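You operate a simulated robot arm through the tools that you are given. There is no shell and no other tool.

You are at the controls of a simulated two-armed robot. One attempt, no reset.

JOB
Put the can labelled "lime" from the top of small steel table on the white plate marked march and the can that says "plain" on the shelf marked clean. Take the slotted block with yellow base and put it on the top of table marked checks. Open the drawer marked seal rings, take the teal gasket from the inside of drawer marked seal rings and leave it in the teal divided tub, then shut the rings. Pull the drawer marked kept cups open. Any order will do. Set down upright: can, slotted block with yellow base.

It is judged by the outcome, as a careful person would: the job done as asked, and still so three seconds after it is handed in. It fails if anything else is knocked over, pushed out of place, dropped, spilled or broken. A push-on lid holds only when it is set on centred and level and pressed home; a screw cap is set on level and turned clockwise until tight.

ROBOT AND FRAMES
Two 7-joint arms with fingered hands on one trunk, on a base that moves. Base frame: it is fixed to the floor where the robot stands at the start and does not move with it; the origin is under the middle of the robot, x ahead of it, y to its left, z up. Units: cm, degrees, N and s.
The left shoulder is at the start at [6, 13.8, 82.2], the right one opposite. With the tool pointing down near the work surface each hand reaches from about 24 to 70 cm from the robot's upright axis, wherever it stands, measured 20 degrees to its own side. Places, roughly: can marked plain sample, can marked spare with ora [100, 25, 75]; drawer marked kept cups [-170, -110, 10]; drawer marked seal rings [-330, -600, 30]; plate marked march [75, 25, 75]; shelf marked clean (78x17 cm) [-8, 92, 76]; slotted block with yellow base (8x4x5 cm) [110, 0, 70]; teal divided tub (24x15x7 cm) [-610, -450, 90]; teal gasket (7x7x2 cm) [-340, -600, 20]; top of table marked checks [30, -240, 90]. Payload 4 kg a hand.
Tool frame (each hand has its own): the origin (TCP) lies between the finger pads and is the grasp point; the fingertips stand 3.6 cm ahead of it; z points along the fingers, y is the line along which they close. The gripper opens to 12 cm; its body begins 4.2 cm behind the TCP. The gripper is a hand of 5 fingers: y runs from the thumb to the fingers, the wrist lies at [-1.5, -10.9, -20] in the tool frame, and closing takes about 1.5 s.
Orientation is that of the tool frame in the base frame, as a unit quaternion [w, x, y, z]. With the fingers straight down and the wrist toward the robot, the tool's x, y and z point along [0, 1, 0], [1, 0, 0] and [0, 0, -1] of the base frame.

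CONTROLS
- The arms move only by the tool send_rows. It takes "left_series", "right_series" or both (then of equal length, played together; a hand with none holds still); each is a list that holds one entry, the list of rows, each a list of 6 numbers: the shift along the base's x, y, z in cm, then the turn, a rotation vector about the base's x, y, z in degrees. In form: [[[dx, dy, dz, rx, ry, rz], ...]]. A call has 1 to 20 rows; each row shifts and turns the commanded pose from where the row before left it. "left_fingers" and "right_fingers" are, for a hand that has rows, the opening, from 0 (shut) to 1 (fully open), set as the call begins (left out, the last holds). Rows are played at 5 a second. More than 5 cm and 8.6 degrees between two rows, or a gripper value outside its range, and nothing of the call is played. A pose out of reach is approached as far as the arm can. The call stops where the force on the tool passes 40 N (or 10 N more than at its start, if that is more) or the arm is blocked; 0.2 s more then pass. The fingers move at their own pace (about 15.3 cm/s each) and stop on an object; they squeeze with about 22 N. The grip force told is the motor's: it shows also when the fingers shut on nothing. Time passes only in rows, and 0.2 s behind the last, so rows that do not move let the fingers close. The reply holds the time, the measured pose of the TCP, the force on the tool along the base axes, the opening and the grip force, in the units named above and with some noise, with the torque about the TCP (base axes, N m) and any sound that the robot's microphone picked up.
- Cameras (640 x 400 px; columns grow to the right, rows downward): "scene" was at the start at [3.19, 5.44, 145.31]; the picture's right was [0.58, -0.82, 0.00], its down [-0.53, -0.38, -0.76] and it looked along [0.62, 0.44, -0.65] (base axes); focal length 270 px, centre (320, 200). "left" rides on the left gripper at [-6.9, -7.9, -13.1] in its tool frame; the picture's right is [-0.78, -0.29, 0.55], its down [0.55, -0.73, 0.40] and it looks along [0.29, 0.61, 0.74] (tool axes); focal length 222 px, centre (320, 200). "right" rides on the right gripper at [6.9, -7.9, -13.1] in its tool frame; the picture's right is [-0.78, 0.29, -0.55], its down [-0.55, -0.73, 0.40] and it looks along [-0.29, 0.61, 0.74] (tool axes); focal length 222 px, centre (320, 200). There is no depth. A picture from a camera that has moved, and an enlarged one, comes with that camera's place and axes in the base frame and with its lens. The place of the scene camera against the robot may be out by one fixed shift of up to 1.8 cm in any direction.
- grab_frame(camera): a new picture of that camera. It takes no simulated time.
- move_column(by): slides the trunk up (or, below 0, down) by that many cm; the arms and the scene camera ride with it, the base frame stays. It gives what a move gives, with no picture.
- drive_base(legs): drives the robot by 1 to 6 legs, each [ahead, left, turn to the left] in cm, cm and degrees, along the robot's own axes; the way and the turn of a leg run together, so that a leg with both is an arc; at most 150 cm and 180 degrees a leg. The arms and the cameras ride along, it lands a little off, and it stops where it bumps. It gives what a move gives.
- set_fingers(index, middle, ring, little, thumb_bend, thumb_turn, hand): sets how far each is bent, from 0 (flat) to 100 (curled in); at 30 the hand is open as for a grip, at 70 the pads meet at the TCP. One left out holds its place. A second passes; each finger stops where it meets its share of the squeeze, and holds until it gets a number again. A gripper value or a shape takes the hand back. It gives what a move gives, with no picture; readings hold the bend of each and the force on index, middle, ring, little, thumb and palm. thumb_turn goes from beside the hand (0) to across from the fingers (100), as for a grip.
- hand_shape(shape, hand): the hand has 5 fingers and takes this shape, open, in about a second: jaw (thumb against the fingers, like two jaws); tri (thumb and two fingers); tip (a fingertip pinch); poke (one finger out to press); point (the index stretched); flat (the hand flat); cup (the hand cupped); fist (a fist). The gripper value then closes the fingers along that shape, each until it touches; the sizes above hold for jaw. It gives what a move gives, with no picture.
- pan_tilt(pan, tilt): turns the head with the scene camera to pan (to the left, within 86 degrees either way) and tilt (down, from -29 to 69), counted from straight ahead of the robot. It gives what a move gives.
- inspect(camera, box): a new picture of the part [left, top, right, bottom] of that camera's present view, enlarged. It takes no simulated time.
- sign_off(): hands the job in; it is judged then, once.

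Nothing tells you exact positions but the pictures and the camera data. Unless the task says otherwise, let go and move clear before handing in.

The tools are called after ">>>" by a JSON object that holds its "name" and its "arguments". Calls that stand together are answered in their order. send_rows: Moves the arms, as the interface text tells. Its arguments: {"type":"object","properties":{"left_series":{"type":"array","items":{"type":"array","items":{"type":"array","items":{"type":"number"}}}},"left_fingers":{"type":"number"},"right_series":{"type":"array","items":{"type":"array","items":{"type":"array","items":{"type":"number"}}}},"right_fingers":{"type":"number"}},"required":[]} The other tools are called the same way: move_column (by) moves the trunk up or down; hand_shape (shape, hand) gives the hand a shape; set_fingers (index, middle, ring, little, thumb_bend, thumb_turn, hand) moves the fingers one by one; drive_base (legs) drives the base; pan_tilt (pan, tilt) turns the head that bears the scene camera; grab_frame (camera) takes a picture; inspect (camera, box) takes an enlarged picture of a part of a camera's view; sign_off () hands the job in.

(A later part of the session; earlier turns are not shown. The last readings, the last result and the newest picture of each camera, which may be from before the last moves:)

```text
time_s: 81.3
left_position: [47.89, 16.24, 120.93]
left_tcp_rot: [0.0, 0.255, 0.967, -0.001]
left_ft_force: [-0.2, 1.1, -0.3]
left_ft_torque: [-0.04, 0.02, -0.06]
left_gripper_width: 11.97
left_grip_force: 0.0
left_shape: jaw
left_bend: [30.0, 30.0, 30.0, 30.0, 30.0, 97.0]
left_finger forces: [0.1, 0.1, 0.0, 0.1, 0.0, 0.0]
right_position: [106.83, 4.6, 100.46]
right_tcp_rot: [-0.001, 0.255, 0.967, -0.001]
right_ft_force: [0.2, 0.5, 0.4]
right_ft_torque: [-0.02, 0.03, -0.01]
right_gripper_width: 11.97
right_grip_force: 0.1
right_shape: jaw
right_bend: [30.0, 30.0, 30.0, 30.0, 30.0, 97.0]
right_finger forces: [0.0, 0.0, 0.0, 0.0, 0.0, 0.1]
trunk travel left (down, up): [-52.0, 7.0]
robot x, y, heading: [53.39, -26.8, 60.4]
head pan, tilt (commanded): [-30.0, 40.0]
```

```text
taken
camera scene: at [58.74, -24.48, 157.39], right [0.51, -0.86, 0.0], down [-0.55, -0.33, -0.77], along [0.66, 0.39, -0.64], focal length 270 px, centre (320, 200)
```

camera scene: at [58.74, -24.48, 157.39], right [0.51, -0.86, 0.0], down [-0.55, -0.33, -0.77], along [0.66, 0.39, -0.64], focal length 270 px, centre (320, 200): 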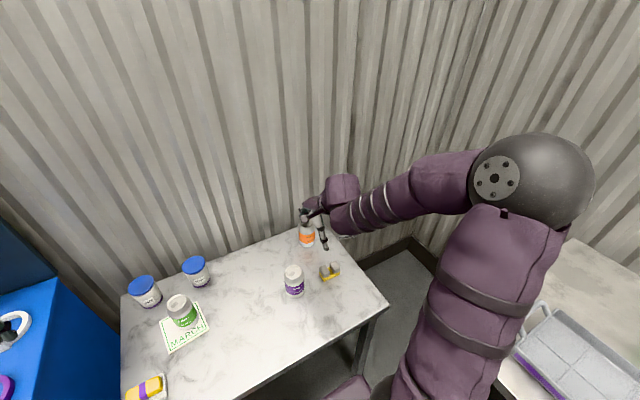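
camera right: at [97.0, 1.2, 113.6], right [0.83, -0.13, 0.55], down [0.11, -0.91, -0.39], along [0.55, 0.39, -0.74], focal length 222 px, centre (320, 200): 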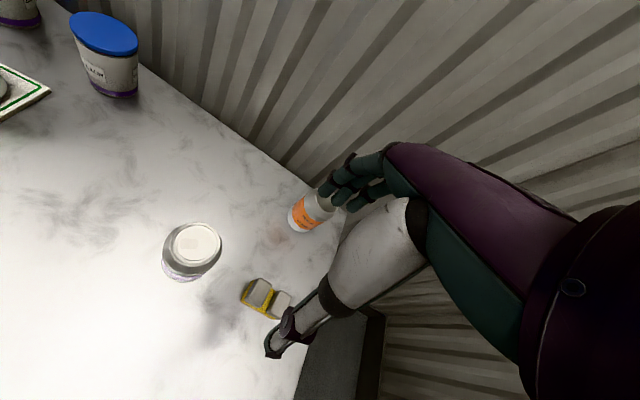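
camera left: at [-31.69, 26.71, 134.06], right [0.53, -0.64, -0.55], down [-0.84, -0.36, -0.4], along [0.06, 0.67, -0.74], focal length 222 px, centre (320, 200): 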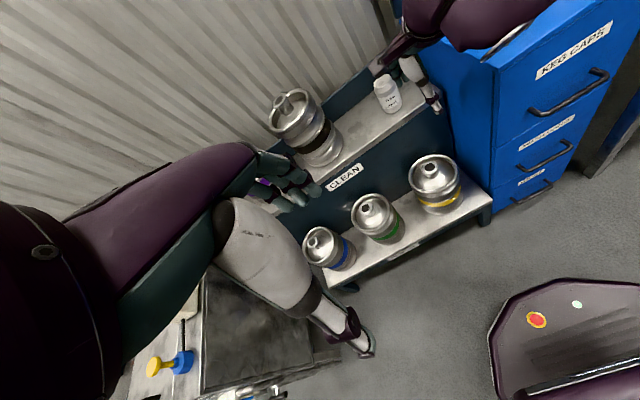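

>>> {"name": "inspect", "arguments": {"camera": "right", "box": [220, 250, 340, 350]}}

>>> {"name": "inspect", "arguments": {"camera": "scene", "box": [280, 210, 380, 310]}}

```text
4.00 times, centred on (280, 300) of right
camera zoom: at [97.0, 1.2, 113.6], right [0.83, -0.13, 0.55], down [0.11, -0.91, -0.39], along [0.55, 0.39, -0.74], focal length 888 px, centre (480, -200)
```

zoom: 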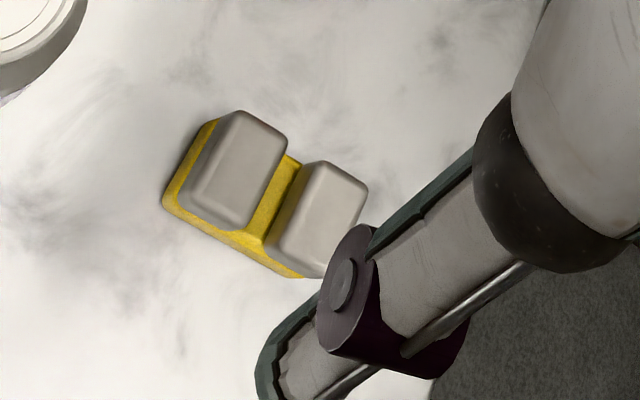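

```text
4.00 times, centred on (330, 260) of scene
camera zoom: at [58.74, -24.48, 157.39], right [0.51, -0.86, 0.0], down [-0.55, -0.33, -0.77], along [0.66, 0.39, -0.64], focal length 1078 px, centre (280, -40)
```

zoom: 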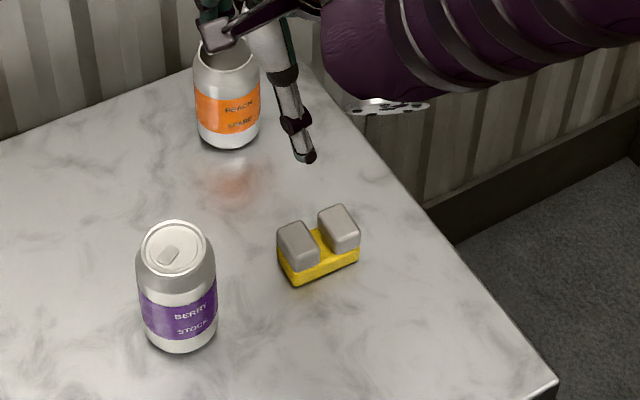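

The block lies exactly along the hand's width, 6 cm to the right. I'll shift right 4.5 cm (to centre it on the fingers as found with the cans) and come down to just above it.

>>> {"name": "send_rows", "arguments": {"right_series": [[[1.96, -1.11, 0, 0, 0, 0], [1.96, -1.11, 0, 0, 0, 0], [0, 0, -4.5, 0, 0, 0], [0, 0, -4.5, 0, 0, 0], [0, 0, -4.5, 0, 0, 0], [0, 0, -3, 0, 0, 0]]], "right_fingers": 1}}

>>> {"name": "grab_frame", "arguments": {"camera": "right"}}

>>> {"name": "inspect", "arguments": {"camera": "scene", "box": [260, 190, 420, 310]}}

```text
time_s: 82.7
left_position: [47.75, 16.35, 120.87]
left_tcp_rot: [0.0, 0.255, 0.967, -0.001]
left_ft_force: [-0.2, 1.0, -0.4]
left_ft_torque: [-0.01, -0.02, 0.0]
left_gripper_width: 11.99
left_grip_force: 0.1
left_shape: jaw
left_bend: [30.0, 30.0, 30.0, 30.0, 30.0, 97.0]
left_finger forces: [0.1, 0.0, 0.0, 0.1, 0.0, 0.0]
right_position: [111.07, 3.06, 85.82]
right_tcp_rot: [0.001, 0.255, 0.967, -0.001]
right_ft_force: [-0.5, 0.6, 0.3]
right_ft_torque: [0.0, -0.02, 0.0]
right_gripper_width: 12.01
right_grip_force: 0.1
right_shape: jaw
right_bend: [30.0, 30.0, 30.0, 30.0, 30.0, 97.0]
right_finger forces: [0.0, 0.1, 0.0, 0.0, 0.0, 0.1]
right hand out of reach, approached as far as the arm can: row 3
trunk travel left (down, up): [-52.0, 7.0]
robot x, y, heading: [53.56, -26.75, 60.3]
head pan, tilt (commanded): [-30.0, 40.0]
```

```text
taken
camera right: at [101.04, -0.42, 98.96], right [0.83, -0.13, 0.55], down [0.12, -0.91, -0.4], along [0.55, 0.39, -0.74], focal length 222 px, centre (320, 200)
```

right: 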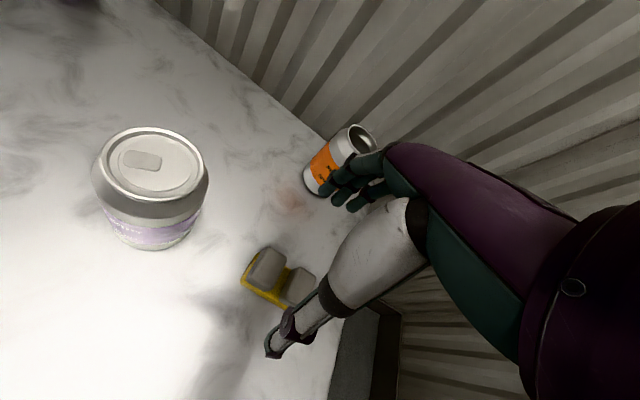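

```text
3.33 times, centred on (340, 250) of scene
camera zoom: at [58.55, -24.42, 157.41], right [0.51, -0.86, 0.0], down [-0.55, -0.33, -0.77], along [0.66, 0.39, -0.64], focal length 899 px, centre (253, 33)
```

zoom: 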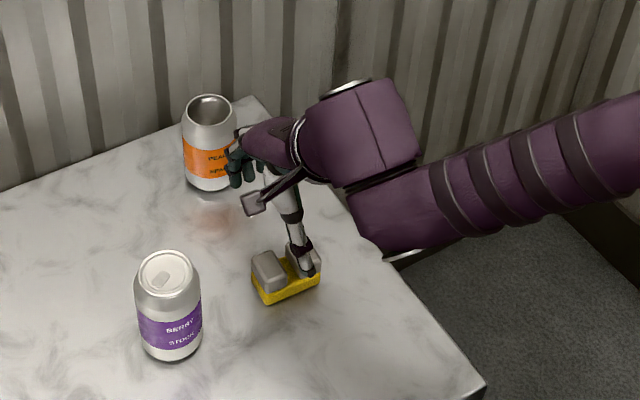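

The block is centred under the hand. I'll continue straight down to grasp height.

>>> {"name": "send_rows", "arguments": {"right_series": [[[-0.2, -0.35, -4, 0, 0, 0], [0, 0, -4, 0, 0, 0], [0, 0, -2.2, 0, 0, 0]]]}}

>>> {"name": "grab_frame", "arguments": {"camera": "right"}}

>>> {"name": "inspect", "arguments": {"camera": "scene", "box": [280, 210, 380, 310]}}

```text
time_s: 83.5
left_position: [47.82, 16.23, 121.03]
left_tcp_rot: [-0.001, 0.256, 0.967, 0.0]
left_ft_force: [-0.3, 0.8, -0.2]
left_ft_torque: [0.0, -0.01, -0.01]
left_gripper_width: 11.99
left_grip_force: 0.1
left_shape: jaw
left_bend: [30.0, 30.0, 30.0, 30.0, 30.0, 97.0]
left_finger forces: [0.1, 0.0, 0.0, 0.0, 0.0, 0.1]
right_position: [111.05, 2.63, 75.49]
right_tcp_rot: [0.001, 0.254, 0.967, 0.001]
right_ft_force: [-0.2, -0.9, 7.7]
right_ft_torque: [0.42, -0.35, -0.05]
right_gripper_width: 11.91
right_grip_force: 0.0
right_shape: jaw
right_bend: [30.0, 30.0, 30.0, 30.0, 30.0, 97.0]
right_finger forces: [0.4, 7.9, 0.0, 0.0, 0.0, 0.0]
trunk travel left (down, up): [-52.0, 7.0]
robot x, y, heading: [53.64, -27.05, 60.3]
head pan, tilt (commanded): [-30.0, 40.0]
```

```text
taken
camera right: at [101.03, -0.96, 88.65], right [0.83, -0.13, 0.55], down [0.12, -0.91, -0.4], along [0.55, 0.39, -0.74], focal length 222 px, centre (320, 200)
```

right: 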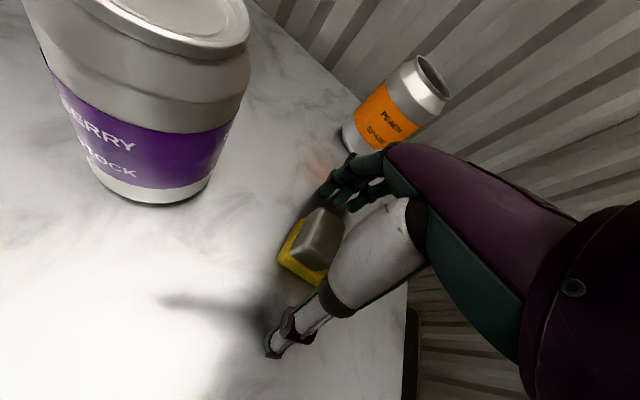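

```text
4.00 times, centred on (330, 260) of scene
camera zoom: at [58.56, -24.68, 157.43], right [0.51, -0.86, 0.0], down [-0.55, -0.32, -0.77], along [0.66, 0.39, -0.64], focal length 1078 px, centre (280, -40)
```

zoom: 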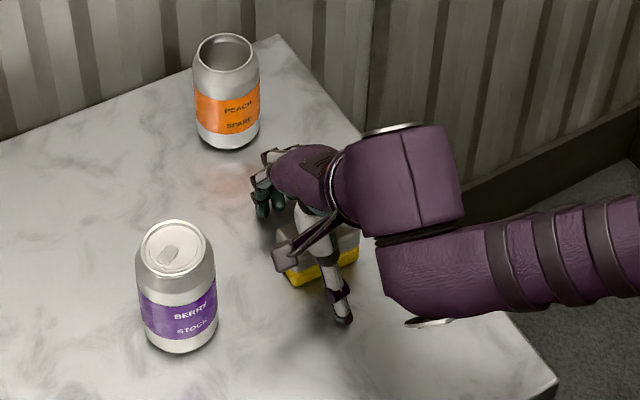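

The middle fingertip is brushing the table, so I'll rise half a centimetre and then close on the block.

>>> {"name": "send_rows", "arguments": {"right_series": [[[0, 0, 0.5, 0, 0, 0], [0, 0, 0, 0, 0, 0]]]}}

>>> {"name": "send_rows", "arguments": {"right_series": [[[0, 0, 0, 0, 0, 0], [0, 0, 0, 0, 0, 0], [0, 0, 0, 0, 0, 0], [0, 0, 0, 0, 0, 0], [0, 0, 0, 0, 0, 0], [0, 0, 0, 0, 0, 0], [0, 0, 0, 0, 0, 0], [0, 0, 0, 0, 0, 0]]], "right_fingers": 0}}

>>> {"name": "grab_frame", "arguments": {"camera": "right"}}

>>> {"name": "inspect", "arguments": {"camera": "scene", "box": [280, 210, 380, 310]}}

```text
time_s: 84.1
left_position: [47.88, 16.32, 120.94]
left_tcp_rot: [0.0, 0.256, 0.967, 0.0]
left_ft_force: [0.2, 0.0, 1.5]
left_ft_torque: [0.03, 0.04, 0.0]
left_gripper_width: 11.98
left_grip_force: 0.0
left_shape: jaw
left_bend: [30.0, 30.0, 30.0, 30.0, 30.0, 97.0]
left_finger forces: [0.0, 0.1, 0.0, 0.1, 0.0, 0.0]
right_position: [110.98, 2.44, 75.87]
right_tcp_rot: [-0.001, 0.255, 0.967, -0.001]
right_ft_force: [0.2, 0.4, 0.4]
right_ft_torque: [0.01, 0.0, -0.02]
right_gripper_width: 12.01
right_grip_force: 0.0
right_shape: jaw
right_bend: [30.0, 30.0, 30.0, 30.0, 30.0, 97.0]
right_finger forces: [0.0, 0.1, 0.1, 0.0, 0.0, 0.1]
trunk travel left (down, up): [-52.0, 7.0]
robot x, y, heading: [53.44, -26.72, 60.3]
head pan, tilt (commanded): [-30.0, 40.0]
```

```text
time_s: 85.9
left_position: [47.84, 16.11, 120.84]
left_tcp_rot: [0.0, 0.256, 0.967, -0.001]
left_ft_force: [0.0, 0.5, -0.1]
left_ft_torque: [-0.03, -0.01, -0.02]
left_gripper_width: 11.97
left_grip_force: 0.1
left_shape: jaw
left_bend: [30.0, 30.0, 30.0, 30.0, 30.0, 97.0]
left_finger forces: [0.1, 0.0, 0.1, 0.1, 0.0, 0.1]
right_position: [111.08, 2.43, 75.82]
right_tcp_rot: [0.0, 0.255, 0.967, -0.002]
right_ft_force: [0.6, -0.6, 0.5]
right_ft_torque: [0.01, -0.02, 0.0]
right_gripper_width: 3.48
right_grip_force: 21.3
right_shape: jaw
right_bend: [51.0, 55.0, 56.0, 71.0, 68.0, 100.0]
right_finger forces: [10.9, 5.9, 2.4, 0.3, 19.5, 0.0]
trunk travel left (down, up): [-52.0, 7.0]
robot x, y, heading: [53.58, -26.8, 60.3]
head pan, tilt (commanded): [-30.0, 40.0]
```

```text
taken
camera right: at [101.1, -0.99, 89.03], right [0.83, -0.13, 0.55], down [0.11, -0.91, -0.4], along [0.55, 0.39, -0.74], focal length 222 px, centre (320, 200)
```

right: 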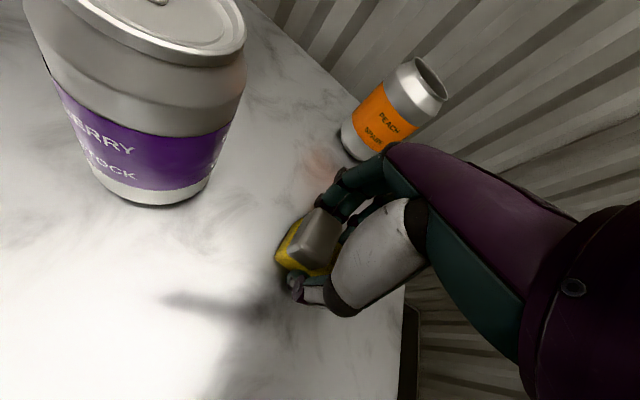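

```text
4.00 times, centred on (330, 260) of scene
camera zoom: at [58.68, -24.6, 157.39], right [0.51, -0.86, 0.0], down [-0.55, -0.33, -0.77], along [0.66, 0.39, -0.64], focal length 1078 px, centre (280, -40)
```

zoom: 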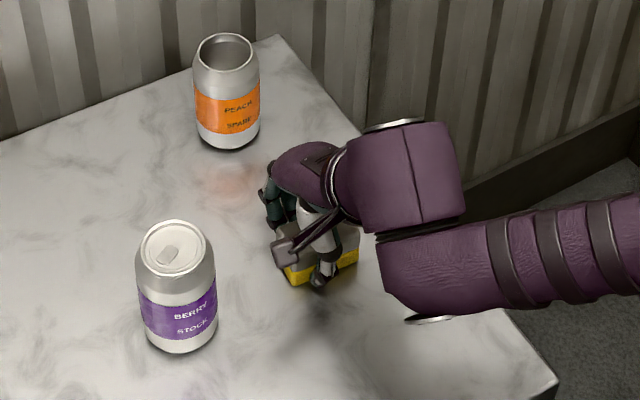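

The block is gripped. I'll lift it a little and check that it hangs level.

>>> {"name": "send_rows", "arguments": {"right_series": [[[0, 0, 1, 0, 0, 0], [0, 0, 1.5, 0, 0, 0], [0, 0, 2.5, 0, 0, 0], [0, 0, 2.5, 0, 0, 0]]]}}

>>> {"name": "inspect", "arguments": {"camera": "right", "box": [240, 170, 400, 330]}}

>>> {"name": "inspect", "arguments": {"camera": "scene", "box": [290, 200, 390, 290]}}

```text
time_s: 86.9
left_position: [47.83, 16.23, 120.98]
left_tcp_rot: [0.0, 0.256, 0.967, -0.001]
left_ft_force: [-0.8, -0.7, 0.8]
left_ft_torque: [-0.01, -0.04, 0.0]
left_gripper_width: 11.97
left_grip_force: 0.1
left_shape: jaw
left_bend: [30.0, 30.0, 30.0, 30.0, 30.0, 97.0]
left_finger forces: [0.1, 0.0, 0.0, 0.0, 0.0, 0.0]
right_position: [110.96, 2.2, 83.42]
right_tcp_rot: [-0.001, 0.256, 0.967, -0.001]
right_ft_force: [0.4, -0.4, -1.4]
right_ft_torque: [0.01, 0.03, -0.01]
right_gripper_width: 3.47
right_grip_force: 22.4
right_shape: jaw
right_bend: [51.0, 55.0, 56.0, 71.0, 68.0, 100.0]
right_finger forces: [10.9, 5.9, 2.5, 0.1, 19.5, 0.1]
trunk travel left (down, up): [-52.0, 7.0]
robot x, y, heading: [53.39, -26.66, 60.5]
head pan, tilt (commanded): [-30.0, 40.0]
```

```text
2.50 times, centred on (320, 250) of right
camera zoom: at [101.03, -1.18, 96.58], right [0.83, -0.13, 0.55], down [0.11, -0.91, -0.39], along [0.55, 0.39, -0.74], focal length 555 px, centre (320, 75)
```

zoom: 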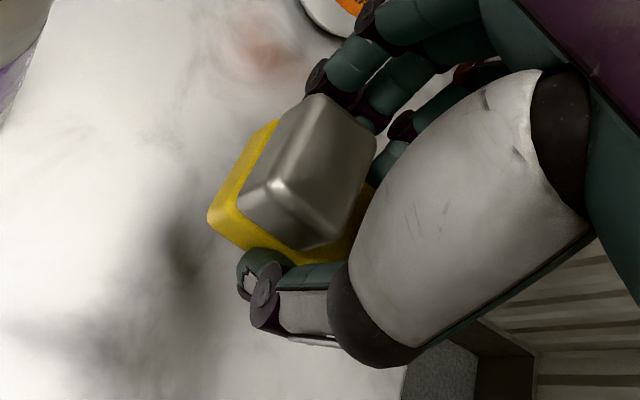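

```text
4.44 times, centred on (340, 245) of scene
camera zoom: at [58.64, -24.6, 157.39], right [0.51, -0.86, 0.0], down [-0.55, -0.33, -0.77], along [0.66, 0.39, -0.64], focal length 1198 px, centre (231, 0)
```

zoom: 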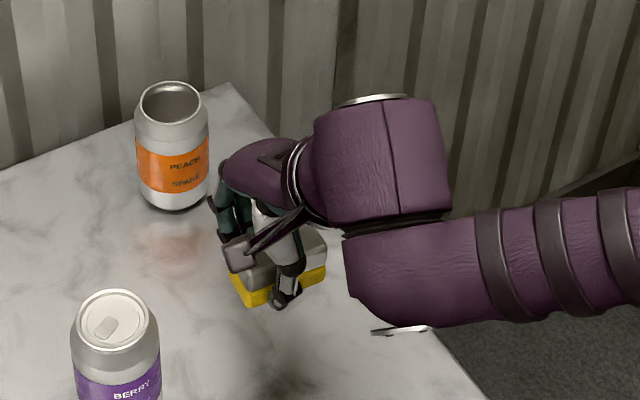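

The block is held level and clear. I'll back away from the table first, then tuck the hand in.

>>> {"name": "send_rows", "arguments": {"right_series": [[[0, 0, 2, 0, 0, 0], [0, 0, 2, 0, 0, 0]]]}}

>>> {"name": "drive_base", "arguments": {"legs": [[-30, 0, 0]]}}

>>> {"name": "send_rows", "arguments": {"right_series": [[[-3.4, 2, 2, 0, 0, 0], [-3.4, 2, 2, 0, 0, 0], [-3.4, 2, 2, 0, 0, 0], [-3.4, 2, 2, 0, 0, 0], [-3.4, 2, 2, 0, 0, 0]]]}}

>>> {"name": "grab_frame", "arguments": {"camera": "scene"}}

>>> {"name": "grab_frame", "arguments": {"camera": "right"}}

```text
time_s: 87.5
left_position: [47.74, 16.2, 121.12]
left_tcp_rot: [0.0, 0.255, 0.967, -0.001]
left_ft_force: [-0.5, -0.6, 0.0]
left_ft_torque: [0.01, -0.01, 0.0]
left_gripper_width: 12.02
left_grip_force: 0.2
left_shape: jaw
left_bend: [30.0, 30.0, 30.0, 30.0, 30.0, 97.0]
left_finger forces: [0.0, 0.0, 0.0, 0.0, 0.0, 0.1]
right_position: [110.83, 2.31, 87.52]
right_tcp_rot: [0.0, 0.255, 0.967, -0.002]
right_ft_force: [-0.1, -0.3, -1.3]
right_ft_torque: [0.01, 0.02, 0.01]
right_gripper_width: 3.52
right_grip_force: 21.9
right_shape: jaw
right_bend: [51.0, 55.0, 56.0, 71.0, 68.0, 100.0]
right_finger forces: [11.0, 5.7, 2.5, 0.2, 19.5, 0.0]
trunk travel left (down, up): [-52.0, 7.0]
robot x, y, heading: [53.49, -27.07, 60.5]
head pan, tilt (commanded): [-30.0, 40.0]
```

```text
time_s: 89.5
left_position: [33.0, -9.98, 120.98]
left_tcp_rot: [0.0, 0.256, 0.967, 0.0]
left_ft_force: [0.2, -0.5, -0.3]
left_ft_torque: [0.04, -0.05, 0.0]
left_gripper_width: 11.99
left_grip_force: 0.2
left_shape: jaw
left_bend: [30.0, 30.0, 30.0, 30.0, 30.0, 97.0]
left_finger forces: [0.1, 0.1, 0.1, 0.1, 0.0, 0.0]
right_position: [96.14, -24.0, 87.56]
right_tcp_rot: [0.0, 0.256, 0.967, -0.001]
right_ft_force: [-0.1, 0.4, -2.2]
right_ft_torque: [0.0, 0.01, -0.03]
right_gripper_width: 3.49
right_grip_force: 21.8
right_shape: jaw
right_bend: [51.0, 55.0, 56.0, 71.0, 68.0, 100.0]
right_finger forces: [11.1, 5.8, 2.6, 0.2, 19.6, 0.0]
trunk travel left (down, up): [-52.0, 7.0]
robot x, y, heading: [38.83, -53.15, 60.1]
head pan, tilt (commanded): [-30.0, 40.0]
```

```text
time_s: 90.8
left_position: [32.89, -9.96, 121.03]
left_tcp_rot: [0.0, 0.256, 0.967, -0.001]
left_ft_force: [0.3, 0.4, -0.2]
left_ft_torque: [-0.02, -0.02, 0.04]
left_gripper_width: 11.95
left_grip_force: 0.1
left_shape: jaw
left_bend: [30.0, 30.0, 30.0, 30.0, 30.0, 97.0]
left_finger forces: [0.0, 0.0, 0.0, 0.0, 0.1, 0.0]
right_position: [78.77, -13.75, 97.35]
right_tcp_rot: [0.001, 0.257, 0.967, -0.002]
right_ft_force: [-1.4, -0.1, -2.2]
right_ft_torque: [-0.01, 0.0, 0.0]
right_gripper_width: 3.48
right_grip_force: 22.8
right_shape: jaw
right_bend: [51.0, 55.0, 56.0, 71.0, 68.0, 100.0]
right_finger forces: [11.0, 5.8, 2.5, 0.1, 19.4, 0.0]
trunk travel left (down, up): [-52.0, 7.0]
robot x, y, heading: [38.94, -52.81, 60.2]
head pan, tilt (commanded): [-30.0, 40.0]
```

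```text
taken
camera scene: at [43.67, -50.71, 157.39], right [0.5, -0.86, 0.0], down [-0.55, -0.32, -0.77], along [0.66, 0.39, -0.64], focal length 270 px, centre (320, 200)
```

scene: 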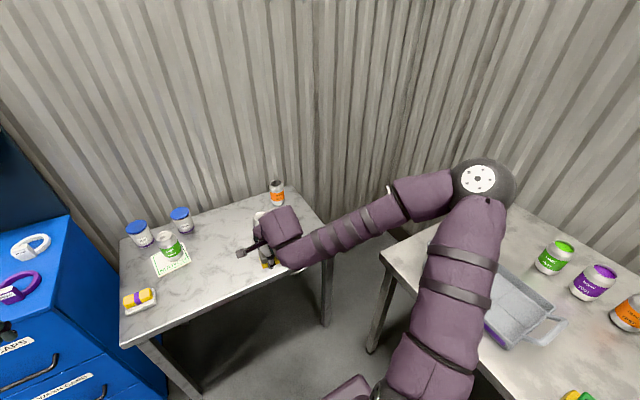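

```text
taken
camera right: at [68.89, -17.24, 110.52], right [0.83, -0.13, 0.55], down [0.11, -0.91, -0.39], along [0.55, 0.39, -0.74], focal length 222 px, centre (320, 200)
```

right: 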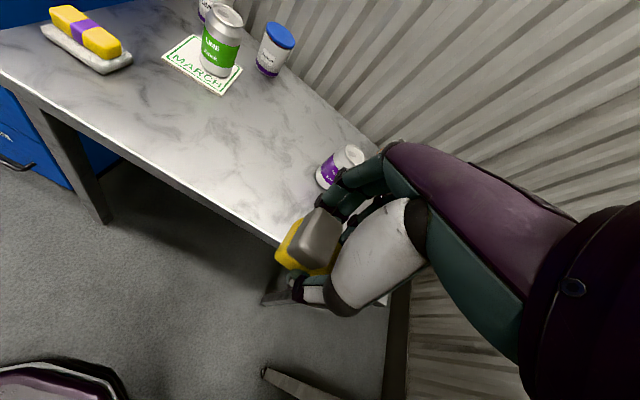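

The table is undisturbed and the block is secure. I'll move back into open floor and then turn right toward the benches.

>>> {"name": "drive_base", "arguments": {"legs": [[-5, 42, 0], [0, 0, -90]]}}

>>> {"name": "pan_tilt", "arguments": {"pan": -15, "tilt": 20}}

>>> {"name": "grab_frame", "arguments": {"camera": "scene"}}

>>> {"name": "pan_tilt", "arguments": {"pan": -65, "tilt": 20}}

>>> {"name": "grab_frame", "arguments": {"camera": "scene"}}

```text
time_s: 97.1
left_position: [42.81, -30.67, 120.91]
left_tcp_rot: [-0.001, 0.862, 0.506, -0.001]
left_ft_force: [0.0, -0.2, 1.0]
left_ft_torque: [-0.01, -0.03, -0.03]
left_gripper_width: 11.98
left_grip_force: 0.0
left_shape: jaw
left_bend: [30.0, 30.0, 30.0, 30.0, 30.0, 97.0]
left_finger forces: [0.0, 0.0, 0.1, 0.1, 0.0, 0.0]
right_position: [39.37, -76.64, 97.33]
right_tcp_rot: [-0.002, 0.862, 0.507, -0.001]
right_ft_force: [-0.3, 0.0, -1.2]
right_ft_torque: [0.03, -0.05, 0.01]
right_gripper_width: 3.46
right_grip_force: 22.2
right_shape: jaw
right_bend: [51.0, 55.0, 56.0, 71.0, 68.0, 100.0]
right_finger forces: [10.9, 5.8, 2.4, 0.1, 19.1, 0.0]
trunk travel left (down, up): [-52.0, 7.0]
robot x, y, heading: [-0.4, -36.83, -29.3]
head pan, tilt (commanded): [-30.0, 40.0]
```

```text
time_s: 98.0
left_position: [42.89, -30.61, 120.95]
left_tcp_rot: [-0.001, 0.862, 0.507, 0.0]
left_ft_force: [-0.3, -0.6, 0.6]
left_ft_torque: [0.01, 0.01, -0.04]
left_gripper_width: 12.0
left_grip_force: 0.1
left_shape: jaw
left_bend: [30.0, 30.0, 30.0, 30.0, 30.0, 97.0]
left_finger forces: [0.1, 0.0, 0.1, 0.0, 0.0, 0.0]
right_position: [39.46, -76.43, 97.36]
right_tcp_rot: [-0.001, 0.863, 0.506, 0.0]
right_ft_force: [-0.8, -0.8, -3.0]
right_ft_torque: [0.03, 0.02, -0.03]
right_gripper_width: 3.44
right_grip_force: 22.6
right_shape: jaw
right_bend: [51.0, 55.0, 56.0, 71.0, 68.0, 100.0]
right_finger forces: [10.9, 5.8, 2.4, 0.1, 19.1, 0.0]
trunk travel left (down, up): [-52.0, 7.0]
robot x, y, heading: [-0.29, -36.69, -29.2]
head pan, tilt (commanded): [-15.0, 20.0]
```

```text
taken
camera scene: at [3.19, -41.18, 160.53], right [-0.7, -0.72, 0.0], down [-0.25, 0.24, -0.94], along [0.67, -0.65, -0.34], focal length 270 px, centre (320, 200)
```

scene: 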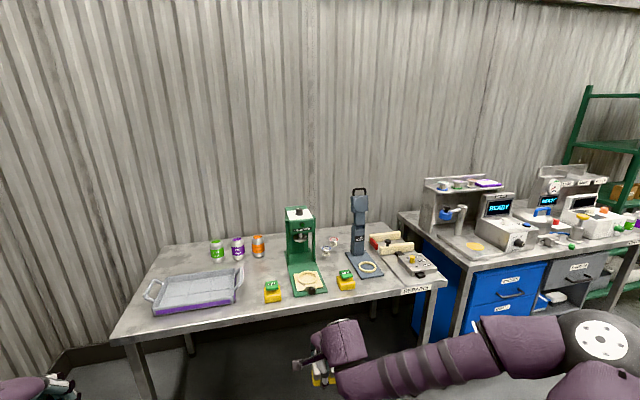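

```text
time_s: 99.2
left_position: [42.93, -30.52, 120.96]
left_tcp_rot: [-0.001, 0.862, 0.506, -0.001]
left_ft_force: [0.2, -0.6, -0.6]
left_ft_torque: [0.05, 0.0, -0.02]
left_gripper_width: 11.96
left_grip_force: 0.1
left_shape: jaw
left_bend: [30.0, 30.0, 30.0, 30.0, 30.0, 97.0]
left_finger forces: [0.0, 0.0, 0.0, 0.0, 0.0, 0.0]
right_position: [39.48, -76.54, 97.44]
right_tcp_rot: [-0.001, 0.863, 0.506, -0.001]
right_ft_force: [-0.7, -0.6, -1.0]
right_ft_torque: [0.04, -0.01, -0.04]
right_gripper_width: 3.43
right_grip_force: 22.4
right_shape: jaw
right_bend: [51.0, 55.0, 56.0, 71.0, 68.0, 100.0]
right_finger forces: [10.8, 5.8, 2.4, 0.1, 19.1, 0.0]
trunk travel left (down, up): [-52.0, 7.0]
robot x, y, heading: [-0.01, -36.91, -29.0]
head pan, tilt (commanded): [-65.0, 20.0]
```

```text
taken
camera scene: at [-4.15, -43.99, 160.53], right [-1.0, 0.07, 0.0], down [0.02, 0.34, -0.94], along [-0.07, -0.94, -0.34], focal length 270 px, centre (320, 200)
```

scene: 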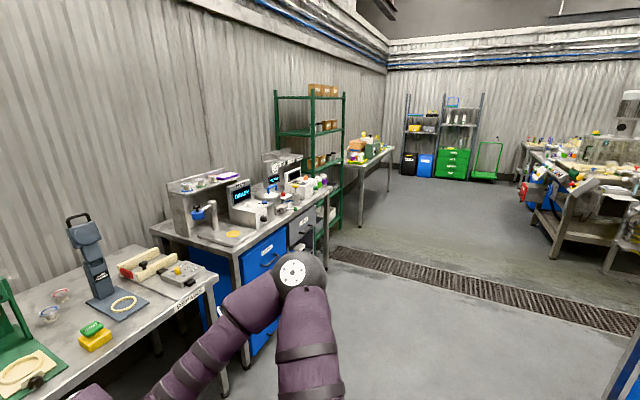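

I see REPAIRS, then the next bench beyond it. I'll slide right past REPAIRS at a safe distance and look at that bench's label and free space.

>>> {"name": "drive_base", "arguments": {"legs": [[0, -70, 0], [0, -69, -0.5]]}}

>>> {"name": "pan_tilt", "arguments": {"pan": 0, "tilt": 30}}

>>> {"name": "grab_frame", "arguments": {"camera": "scene"}}

>>> {"name": "grab_frame", "arguments": {"camera": "left"}}

```text
time_s: 106.4
left_position: [-26.54, -152.15, 121.06]
left_tcp_rot: [-0.001, 0.867, 0.498, 0.0]
left_ft_force: [-0.3, -0.2, 0.0]
left_ft_torque: [0.01, -0.01, -0.02]
left_gripper_width: 11.96
left_grip_force: 0.0
left_shape: jaw
left_bend: [30.0, 30.0, 30.0, 30.0, 30.0, 97.0]
left_finger forces: [0.0, 0.1, 0.0, 0.0, 0.0, 0.1]
right_position: [-30.93, -198.01, 97.39]
right_tcp_rot: [-0.002, 0.867, 0.499, 0.0]
right_ft_force: [-0.4, 0.3, -2.2]
right_ft_torque: [0.04, -0.03, 0.01]
right_gripper_width: 3.43
right_grip_force: 22.0
right_shape: jaw
right_bend: [51.0, 55.0, 56.0, 71.0, 68.0, 100.0]
right_finger forces: [10.9, 5.7, 2.6, 0.1, 19.1, 0.0]
trunk travel left (down, up): [-52.0, 7.0]
robot x, y, heading: [-69.84, -157.51, -30.3]
head pan, tilt (commanded): [-65.0, 20.0]
```

```text
time_s: 107.8
left_position: [-26.59, -152.12, 120.91]
left_tcp_rot: [-0.001, 0.868, 0.497, 0.0]
left_ft_force: [0.5, -0.5, 0.1]
left_ft_torque: [0.0, 0.0, -0.03]
left_gripper_width: 11.96
left_grip_force: 0.1
left_shape: jaw
left_bend: [30.0, 30.0, 30.0, 30.0, 30.0, 97.0]
left_finger forces: [0.0, 0.0, 0.1, 0.1, 0.0, 0.1]
right_position: [-30.93, -197.96, 97.39]
right_tcp_rot: [-0.001, 0.867, 0.498, 0.0]
right_ft_force: [0.1, 0.5, -1.7]
right_ft_torque: [0.0, -0.06, -0.01]
right_gripper_width: 3.45
right_grip_force: 22.3
right_shape: jaw
right_bend: [51.0, 55.0, 56.0, 71.0, 68.0, 100.0]
right_finger forces: [10.8, 5.6, 2.4, 0.2, 19.1, 0.0]
trunk travel left (down, up): [-52.0, 7.0]
robot x, y, heading: [-69.9, -157.29, -30.0]
head pan, tilt (commanded): [0.0, 30.0]
```

```text
taken
camera scene: at [-65.16, -159.84, 158.93], right [-0.5, -0.86, 0.0], down [-0.43, 0.25, -0.87], along [0.75, -0.44, -0.5], focal length 270 px, centre (320, 200)
```

scene: 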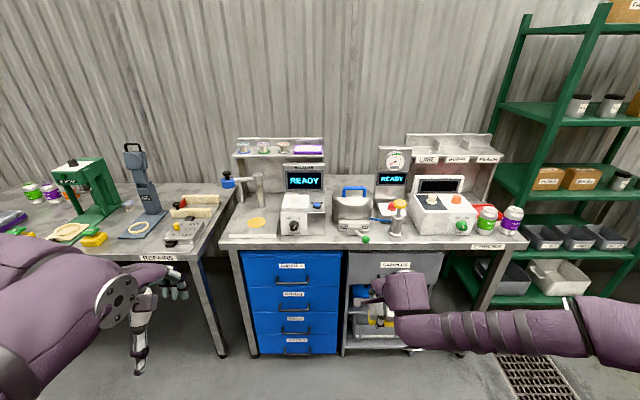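

```text
taken
camera left: at [-37.08, -154.07, 134.03], right [-0.65, -0.53, -0.55], down [-0.36, 0.85, -0.4], along [0.67, -0.06, -0.74], focal length 222 px, centre (320, 200)
```

left: 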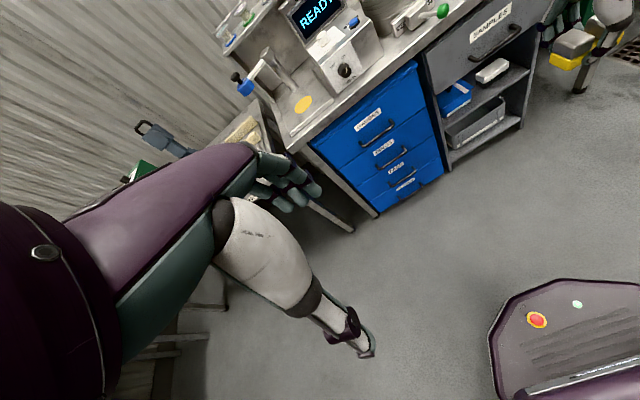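

The bench stands square ahead. I'll read its label and look for free space on its top.

>>> {"name": "inspect", "arguments": {"camera": "scene", "box": [220, 140, 380, 260]}}

>>> {"name": "inspect", "arguments": {"camera": "scene", "box": [370, 140, 540, 260]}}

```text
3.33 times, centred on (300, 200) of scene
camera zoom: at [-65.16, -159.84, 158.93], right [-0.5, -0.86, 0.0], down [-0.43, 0.25, -0.87], along [0.75, -0.44, -0.5], focal length 899 px, centre (387, 200)
```

zoom: 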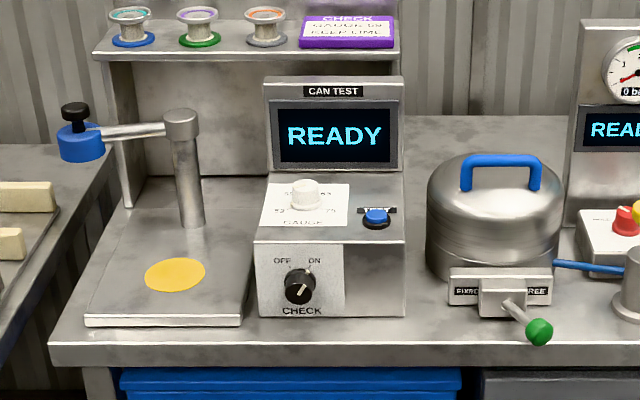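

```text
3.33 times, centred on (455, 200) of scene
camera zoom: at [-65.16, -159.84, 158.93], right [-0.5, -0.86, 0.0], down [-0.43, 0.25, -0.87], along [0.75, -0.44, -0.5], focal length 899 px, centre (-130, 200)
```

zoom: 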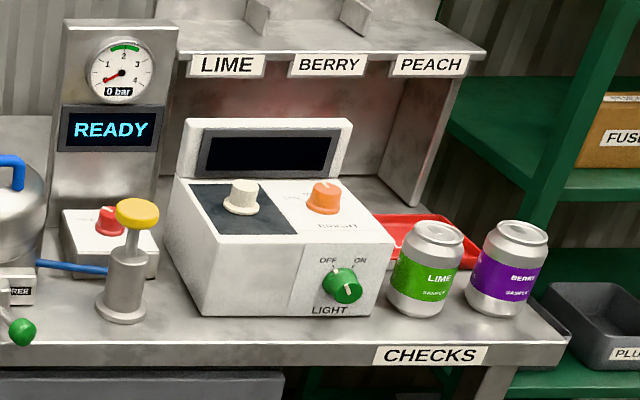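

The label reads CHECKS. There's a clear patch at the front of the bench between the pot (with its green lever) and the yellow-knobbed tamper; I'll raise the hand well above the bench items and approach for a better look.

>>> {"name": "move_column", "arguments": {"by": 7}}

>>> {"name": "send_rows", "arguments": {"right_series": [[[0, 0, 3, 0, 0, 0], [0, 0, 3, 0, 0, 0], [0, 0, 2, 0, 0, 0]]]}}

>>> {"name": "drive_base", "arguments": {"legs": [[28, -8, 0]]}}

>>> {"name": "pan_tilt", "arguments": {"pan": -20, "tilt": 45}}

>>> {"name": "grab_frame", "arguments": {"camera": "scene"}}

>>> {"name": "grab_frame", "arguments": {"camera": "right"}}

```text
time_s: 108.8
left_position: [-26.54, -152.08, 127.95]
left_tcp_rot: [-0.001, 0.868, 0.497, 0.0]
left_ft_force: [-0.2, 0.3, 0.2]
left_ft_torque: [0.02, -0.01, 0.02]
left_gripper_width: 11.97
left_grip_force: 0.1
left_shape: jaw
left_bend: [30.0, 30.0, 30.0, 30.0, 30.0, 97.0]
left_finger forces: [0.1, 0.0, 0.1, 0.0, 0.0, 0.1]
right_position: [-30.91, -197.97, 104.39]
right_tcp_rot: [-0.001, 0.867, 0.498, -0.001]
right_ft_force: [0.4, 0.5, -1.7]
right_ft_torque: [0.01, -0.02, 0.01]
right_gripper_width: 3.45
right_grip_force: 21.9
right_shape: jaw
right_bend: [51.0, 55.0, 56.0, 71.0, 68.0, 100.0]
right_finger forces: [10.8, 5.7, 2.4, 0.2, 19.0, 0.1]
trunk travel left (down, up): [-59.0, 0.0]
robot x, y, heading: [-69.86, -157.16, -30.2]
head pan, tilt (commanded): [0.0, 30.0]
```

```text
time_s: 109.6
left_position: [-26.52, -152.06, 127.92]
left_tcp_rot: [-0.002, 0.867, 0.498, -0.001]
left_ft_force: [0.0, 0.3, 0.5]
left_ft_torque: [0.03, -0.01, -0.02]
left_gripper_width: 11.96
left_grip_force: 0.1
left_shape: jaw
left_bend: [30.0, 30.0, 30.0, 30.0, 30.0, 97.0]
left_finger forces: [0.0, 0.0, 0.1, 0.1, 0.0, 0.1]
right_position: [-30.89, -197.88, 112.42]
right_tcp_rot: [-0.003, 0.867, 0.499, -0.001]
right_ft_force: [0.1, 1.0, -2.8]
right_ft_torque: [-0.01, 0.01, 0.0]
right_gripper_width: 3.43
right_grip_force: 22.1
right_shape: jaw
right_bend: [51.0, 55.0, 56.0, 71.0, 68.0, 100.0]
right_finger forces: [11.0, 5.8, 2.5, 0.1, 19.2, 0.1]
trunk travel left (down, up): [-59.0, 0.0]
robot x, y, heading: [-69.76, -157.05, -30.3]
head pan, tilt (commanded): [0.0, 30.0]
```

```text
time_s: 111.6
left_position: [-6.87, -172.93, 128.02]
left_tcp_rot: [0.0, 0.867, 0.498, -0.001]
left_ft_force: [0.6, -1.3, -0.6]
left_ft_torque: [0.06, 0.04, 0.02]
left_gripper_width: 11.98
left_grip_force: 0.0
left_shape: jaw
left_bend: [30.0, 30.0, 30.0, 30.0, 30.0, 97.0]
left_finger forces: [0.0, 0.0, 0.1, 0.1, 0.1, 0.0]
right_position: [-11.37, -218.74, 112.25]
right_tcp_rot: [-0.001, 0.867, 0.499, -0.001]
right_ft_force: [0.2, -0.9, -2.3]
right_ft_torque: [0.04, 0.01, 0.04]
right_gripper_width: 3.44
right_grip_force: 21.6
right_shape: jaw
right_bend: [51.0, 55.0, 56.0, 71.0, 68.0, 100.0]
right_finger forces: [10.8, 5.8, 2.5, 0.0, 19.2, 0.0]
trunk travel left (down, up): [-59.0, 0.0]
robot x, y, heading: [-50.16, -177.95, -30.4]
head pan, tilt (commanded): [0.0, 30.0]
```

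```text
time_s: 112.5
left_position: [-6.93, -172.84, 127.89]
left_tcp_rot: [0.0, 0.867, 0.498, -0.001]
left_ft_force: [0.3, 0.4, -0.7]
left_ft_torque: [-0.02, 0.0, 0.01]
left_gripper_width: 11.98
left_grip_force: 0.1
left_shape: jaw
left_bend: [30.0, 30.0, 30.0, 30.0, 30.0, 97.0]
left_finger forces: [0.0, 0.0, 0.0, 0.0, 0.1, 0.0]
right_position: [-11.31, -218.8, 112.38]
right_tcp_rot: [-0.002, 0.867, 0.498, -0.001]
right_ft_force: [0.4, -0.4, -2.6]
right_ft_torque: [0.01, -0.01, 0.01]
right_gripper_width: 3.44
right_grip_force: 21.8
right_shape: jaw
right_bend: [51.0, 55.0, 56.0, 71.0, 68.0, 100.0]
right_finger forces: [10.9, 5.8, 2.5, 0.2, 19.2, 0.1]
trunk travel left (down, up): [-59.0, 0.0]
robot x, y, heading: [-49.85, -178.26, -30.2]
head pan, tilt (commanded): [-20.0, 45.0]
```

```text
taken
camera scene: at [-48.21, -182.23, 163.67], right [-0.77, -0.64, 0.0], down [-0.45, 0.54, -0.71], along [0.45, -0.54, -0.71], focal length 270 px, centre (320, 200)
```

scene: 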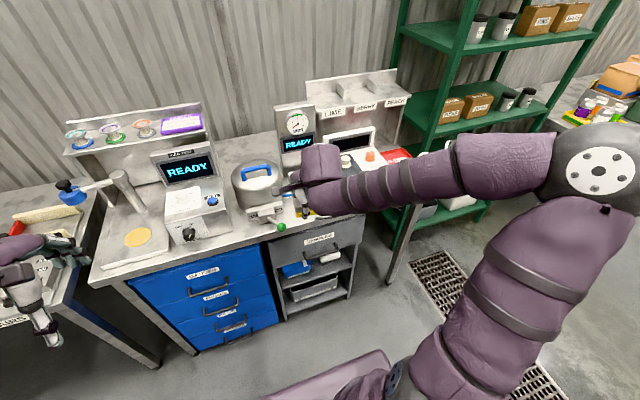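

```text
taken
camera right: at [-14.6, -208.77, 125.55], right [-0.14, -0.83, 0.55], down [-0.91, -0.1, -0.4], along [0.38, -0.56, -0.74], focal length 222 px, centre (320, 200)
```

right: 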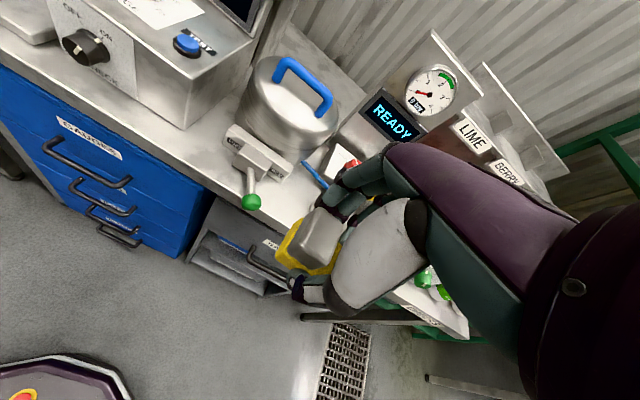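

>>> {"name": "inspect", "arguments": {"camera": "right", "box": [180, 60, 420, 260]}}

>>> {"name": "inspect", "arguments": {"camera": "scene", "box": [170, 120, 370, 260]}}

>>> {"name": "grab_frame", "arguments": {"camera": "left"}}

```text
2.00 times, centred on (300, 160) of right
camera zoom: at [-14.6, -208.77, 125.55], right [-0.14, -0.83, 0.55], down [-0.91, -0.1, -0.4], along [0.38, -0.56, -0.74], focal length 444 px, centre (360, 280)
```

zoom: 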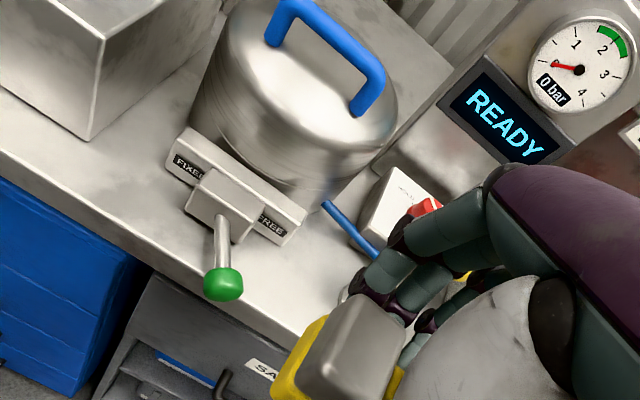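

```text
2.86 times, centred on (270, 190) of scene
camera zoom: at [-48.21, -182.23, 163.67], right [-0.77, -0.64, 0.0], down [-0.45, 0.54, -0.71], along [0.45, -0.54, -0.71], focal length 770 px, centre (463, 229)
```

zoom: 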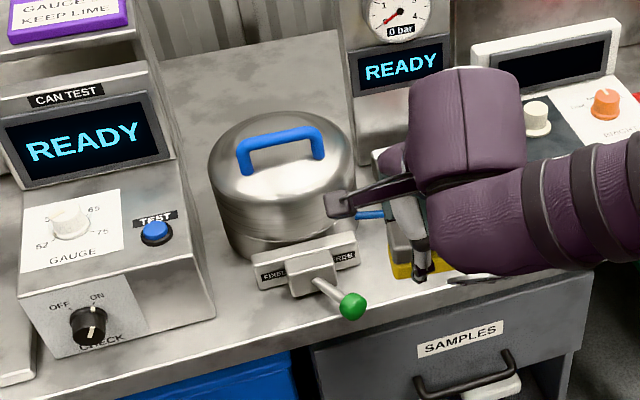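

```text
taken
camera left: at [-17.53, -174.78, 141.03], right [-0.65, -0.53, -0.55], down [-0.36, 0.85, -0.4], along [0.67, -0.06, -0.74], focal length 222 px, centre (320, 200)
```

left: 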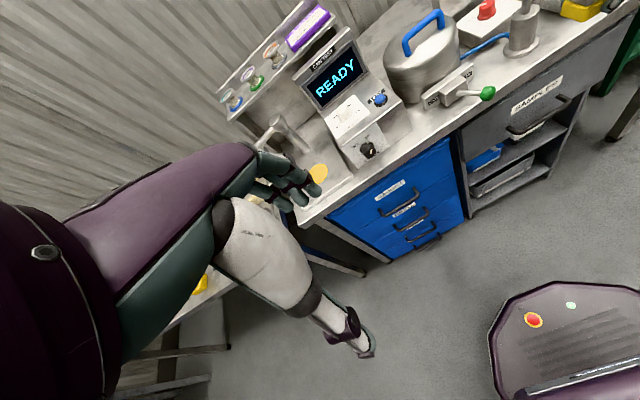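

The free patch lies between the lever's green knob and the pump on the CHECKS bench. I'll shift the hand a bit left and up, drive 10 cm closer, and look down at it.

>>> {"name": "send_rows", "arguments": {"right_series": [[[0.6, 1.0, 1, 0, 0, 0], [0.6, 1.0, 1, 0, 0, 0]]]}}

>>> {"name": "drive_base", "arguments": {"legs": [[10, 0, 0]]}}

>>> {"name": "grab_frame", "arguments": {"camera": "right"}}

>>> {"name": "inspect", "arguments": {"camera": "scene", "box": [170, 120, 370, 260]}}

>>> {"name": "inspect", "arguments": {"camera": "left", "box": [400, 0, 640, 160]}}

```text
time_s: 113.0
left_position: [-7.07, -172.87, 127.95]
left_tcp_rot: [0.0, 0.867, 0.498, 0.0]
left_ft_force: [-0.2, 0.3, -0.4]
left_ft_torque: [0.01, -0.04, -0.02]
left_gripper_width: 11.98
left_grip_force: 0.1
left_shape: jaw
left_bend: [30.0, 30.0, 30.0, 30.0, 30.0, 97.0]
left_finger forces: [0.1, 0.0, 0.0, 0.0, 0.0, 0.1]
right_position: [-10.15, -216.69, 114.41]
right_tcp_rot: [-0.001, 0.867, 0.498, -0.002]
right_ft_force: [-0.3, -0.1, -2.0]
right_ft_torque: [0.05, -0.02, 0.06]
right_gripper_width: 3.44
right_grip_force: 21.6
right_shape: jaw
right_bend: [51.0, 55.0, 56.0, 71.0, 68.0, 100.0]
right_finger forces: [10.9, 5.8, 2.5, 0.2, 19.2, 0.0]
trunk travel left (down, up): [-59.0, 0.0]
robot x, y, heading: [-49.98, -177.91, -30.4]
head pan, tilt (commanded): [-20.0, 45.0]
```

```text
time_s: 114.2
left_position: [1.92, -177.99, 127.79]
left_tcp_rot: [-0.002, 0.867, 0.498, -0.001]
left_ft_force: [0.0, -0.6, -0.9]
left_ft_torque: [0.06, 0.05, 0.03]
left_gripper_width: 11.98
left_grip_force: 0.0
left_shape: jaw
left_bend: [30.0, 30.0, 30.0, 30.0, 30.0, 97.0]
left_finger forces: [0.0, 0.0, 0.1, 0.1, 0.0, 0.0]
right_position: [-1.36, -221.89, 114.33]
right_tcp_rot: [-0.002, 0.867, 0.498, -0.001]
right_ft_force: [0.5, 0.3, -2.4]
right_ft_torque: [0.02, 0.02, -0.01]
right_gripper_width: 3.43
right_grip_force: 22.0
right_shape: jaw
right_bend: [51.0, 55.0, 56.0, 71.0, 68.0, 100.0]
right_finger forces: [10.9, 5.8, 2.4, 0.2, 19.3, 0.0]
trunk travel left (down, up): [-59.0, 0.0]
robot x, y, heading: [-41.18, -183.03, -30.2]
head pan, tilt (commanded): [-20.0, 45.0]
```

```text
taken
camera right: at [-4.57, -211.94, 127.52], right [-0.14, -0.83, 0.55], down [-0.91, -0.1, -0.39], along [0.38, -0.56, -0.74], focal length 222 px, centre (320, 200)
```

right: 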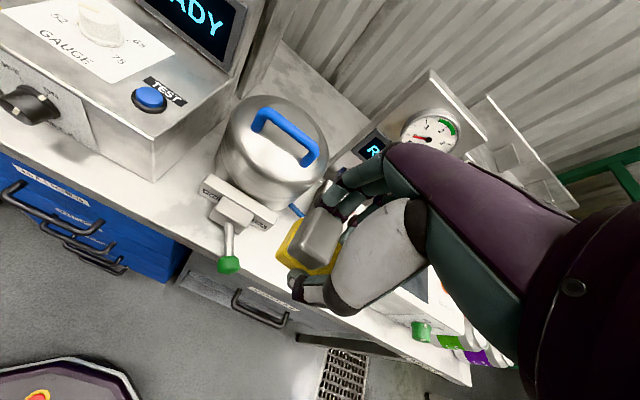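

```text
2.86 times, centred on (270, 190) of scene
camera zoom: at [-39.3, -187.44, 163.66], right [-0.77, -0.64, 0.0], down [-0.45, 0.54, -0.71], along [0.45, -0.54, -0.71], focal length 770 px, centre (463, 229)
```

zoom: 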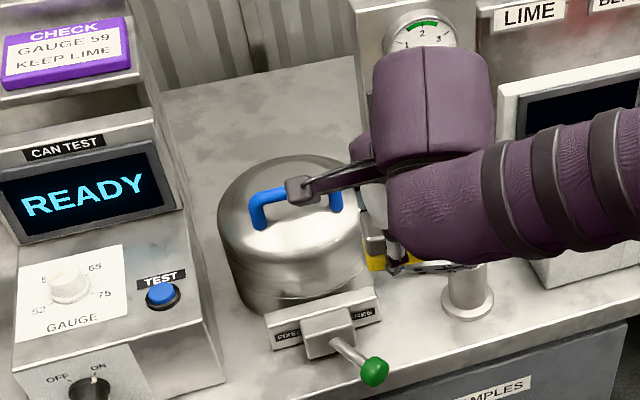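

```text
2.50 times, centred on (520, 80) of left
camera zoom: at [-8.62, -179.99, 141.0], right [-0.65, -0.53, -0.55], down [-0.36, 0.85, -0.4], along [0.67, -0.06, -0.74], focal length 555 px, centre (-180, 500)
```

zoom: 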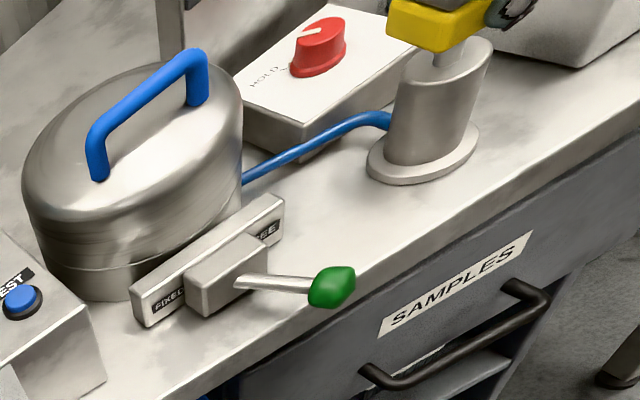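

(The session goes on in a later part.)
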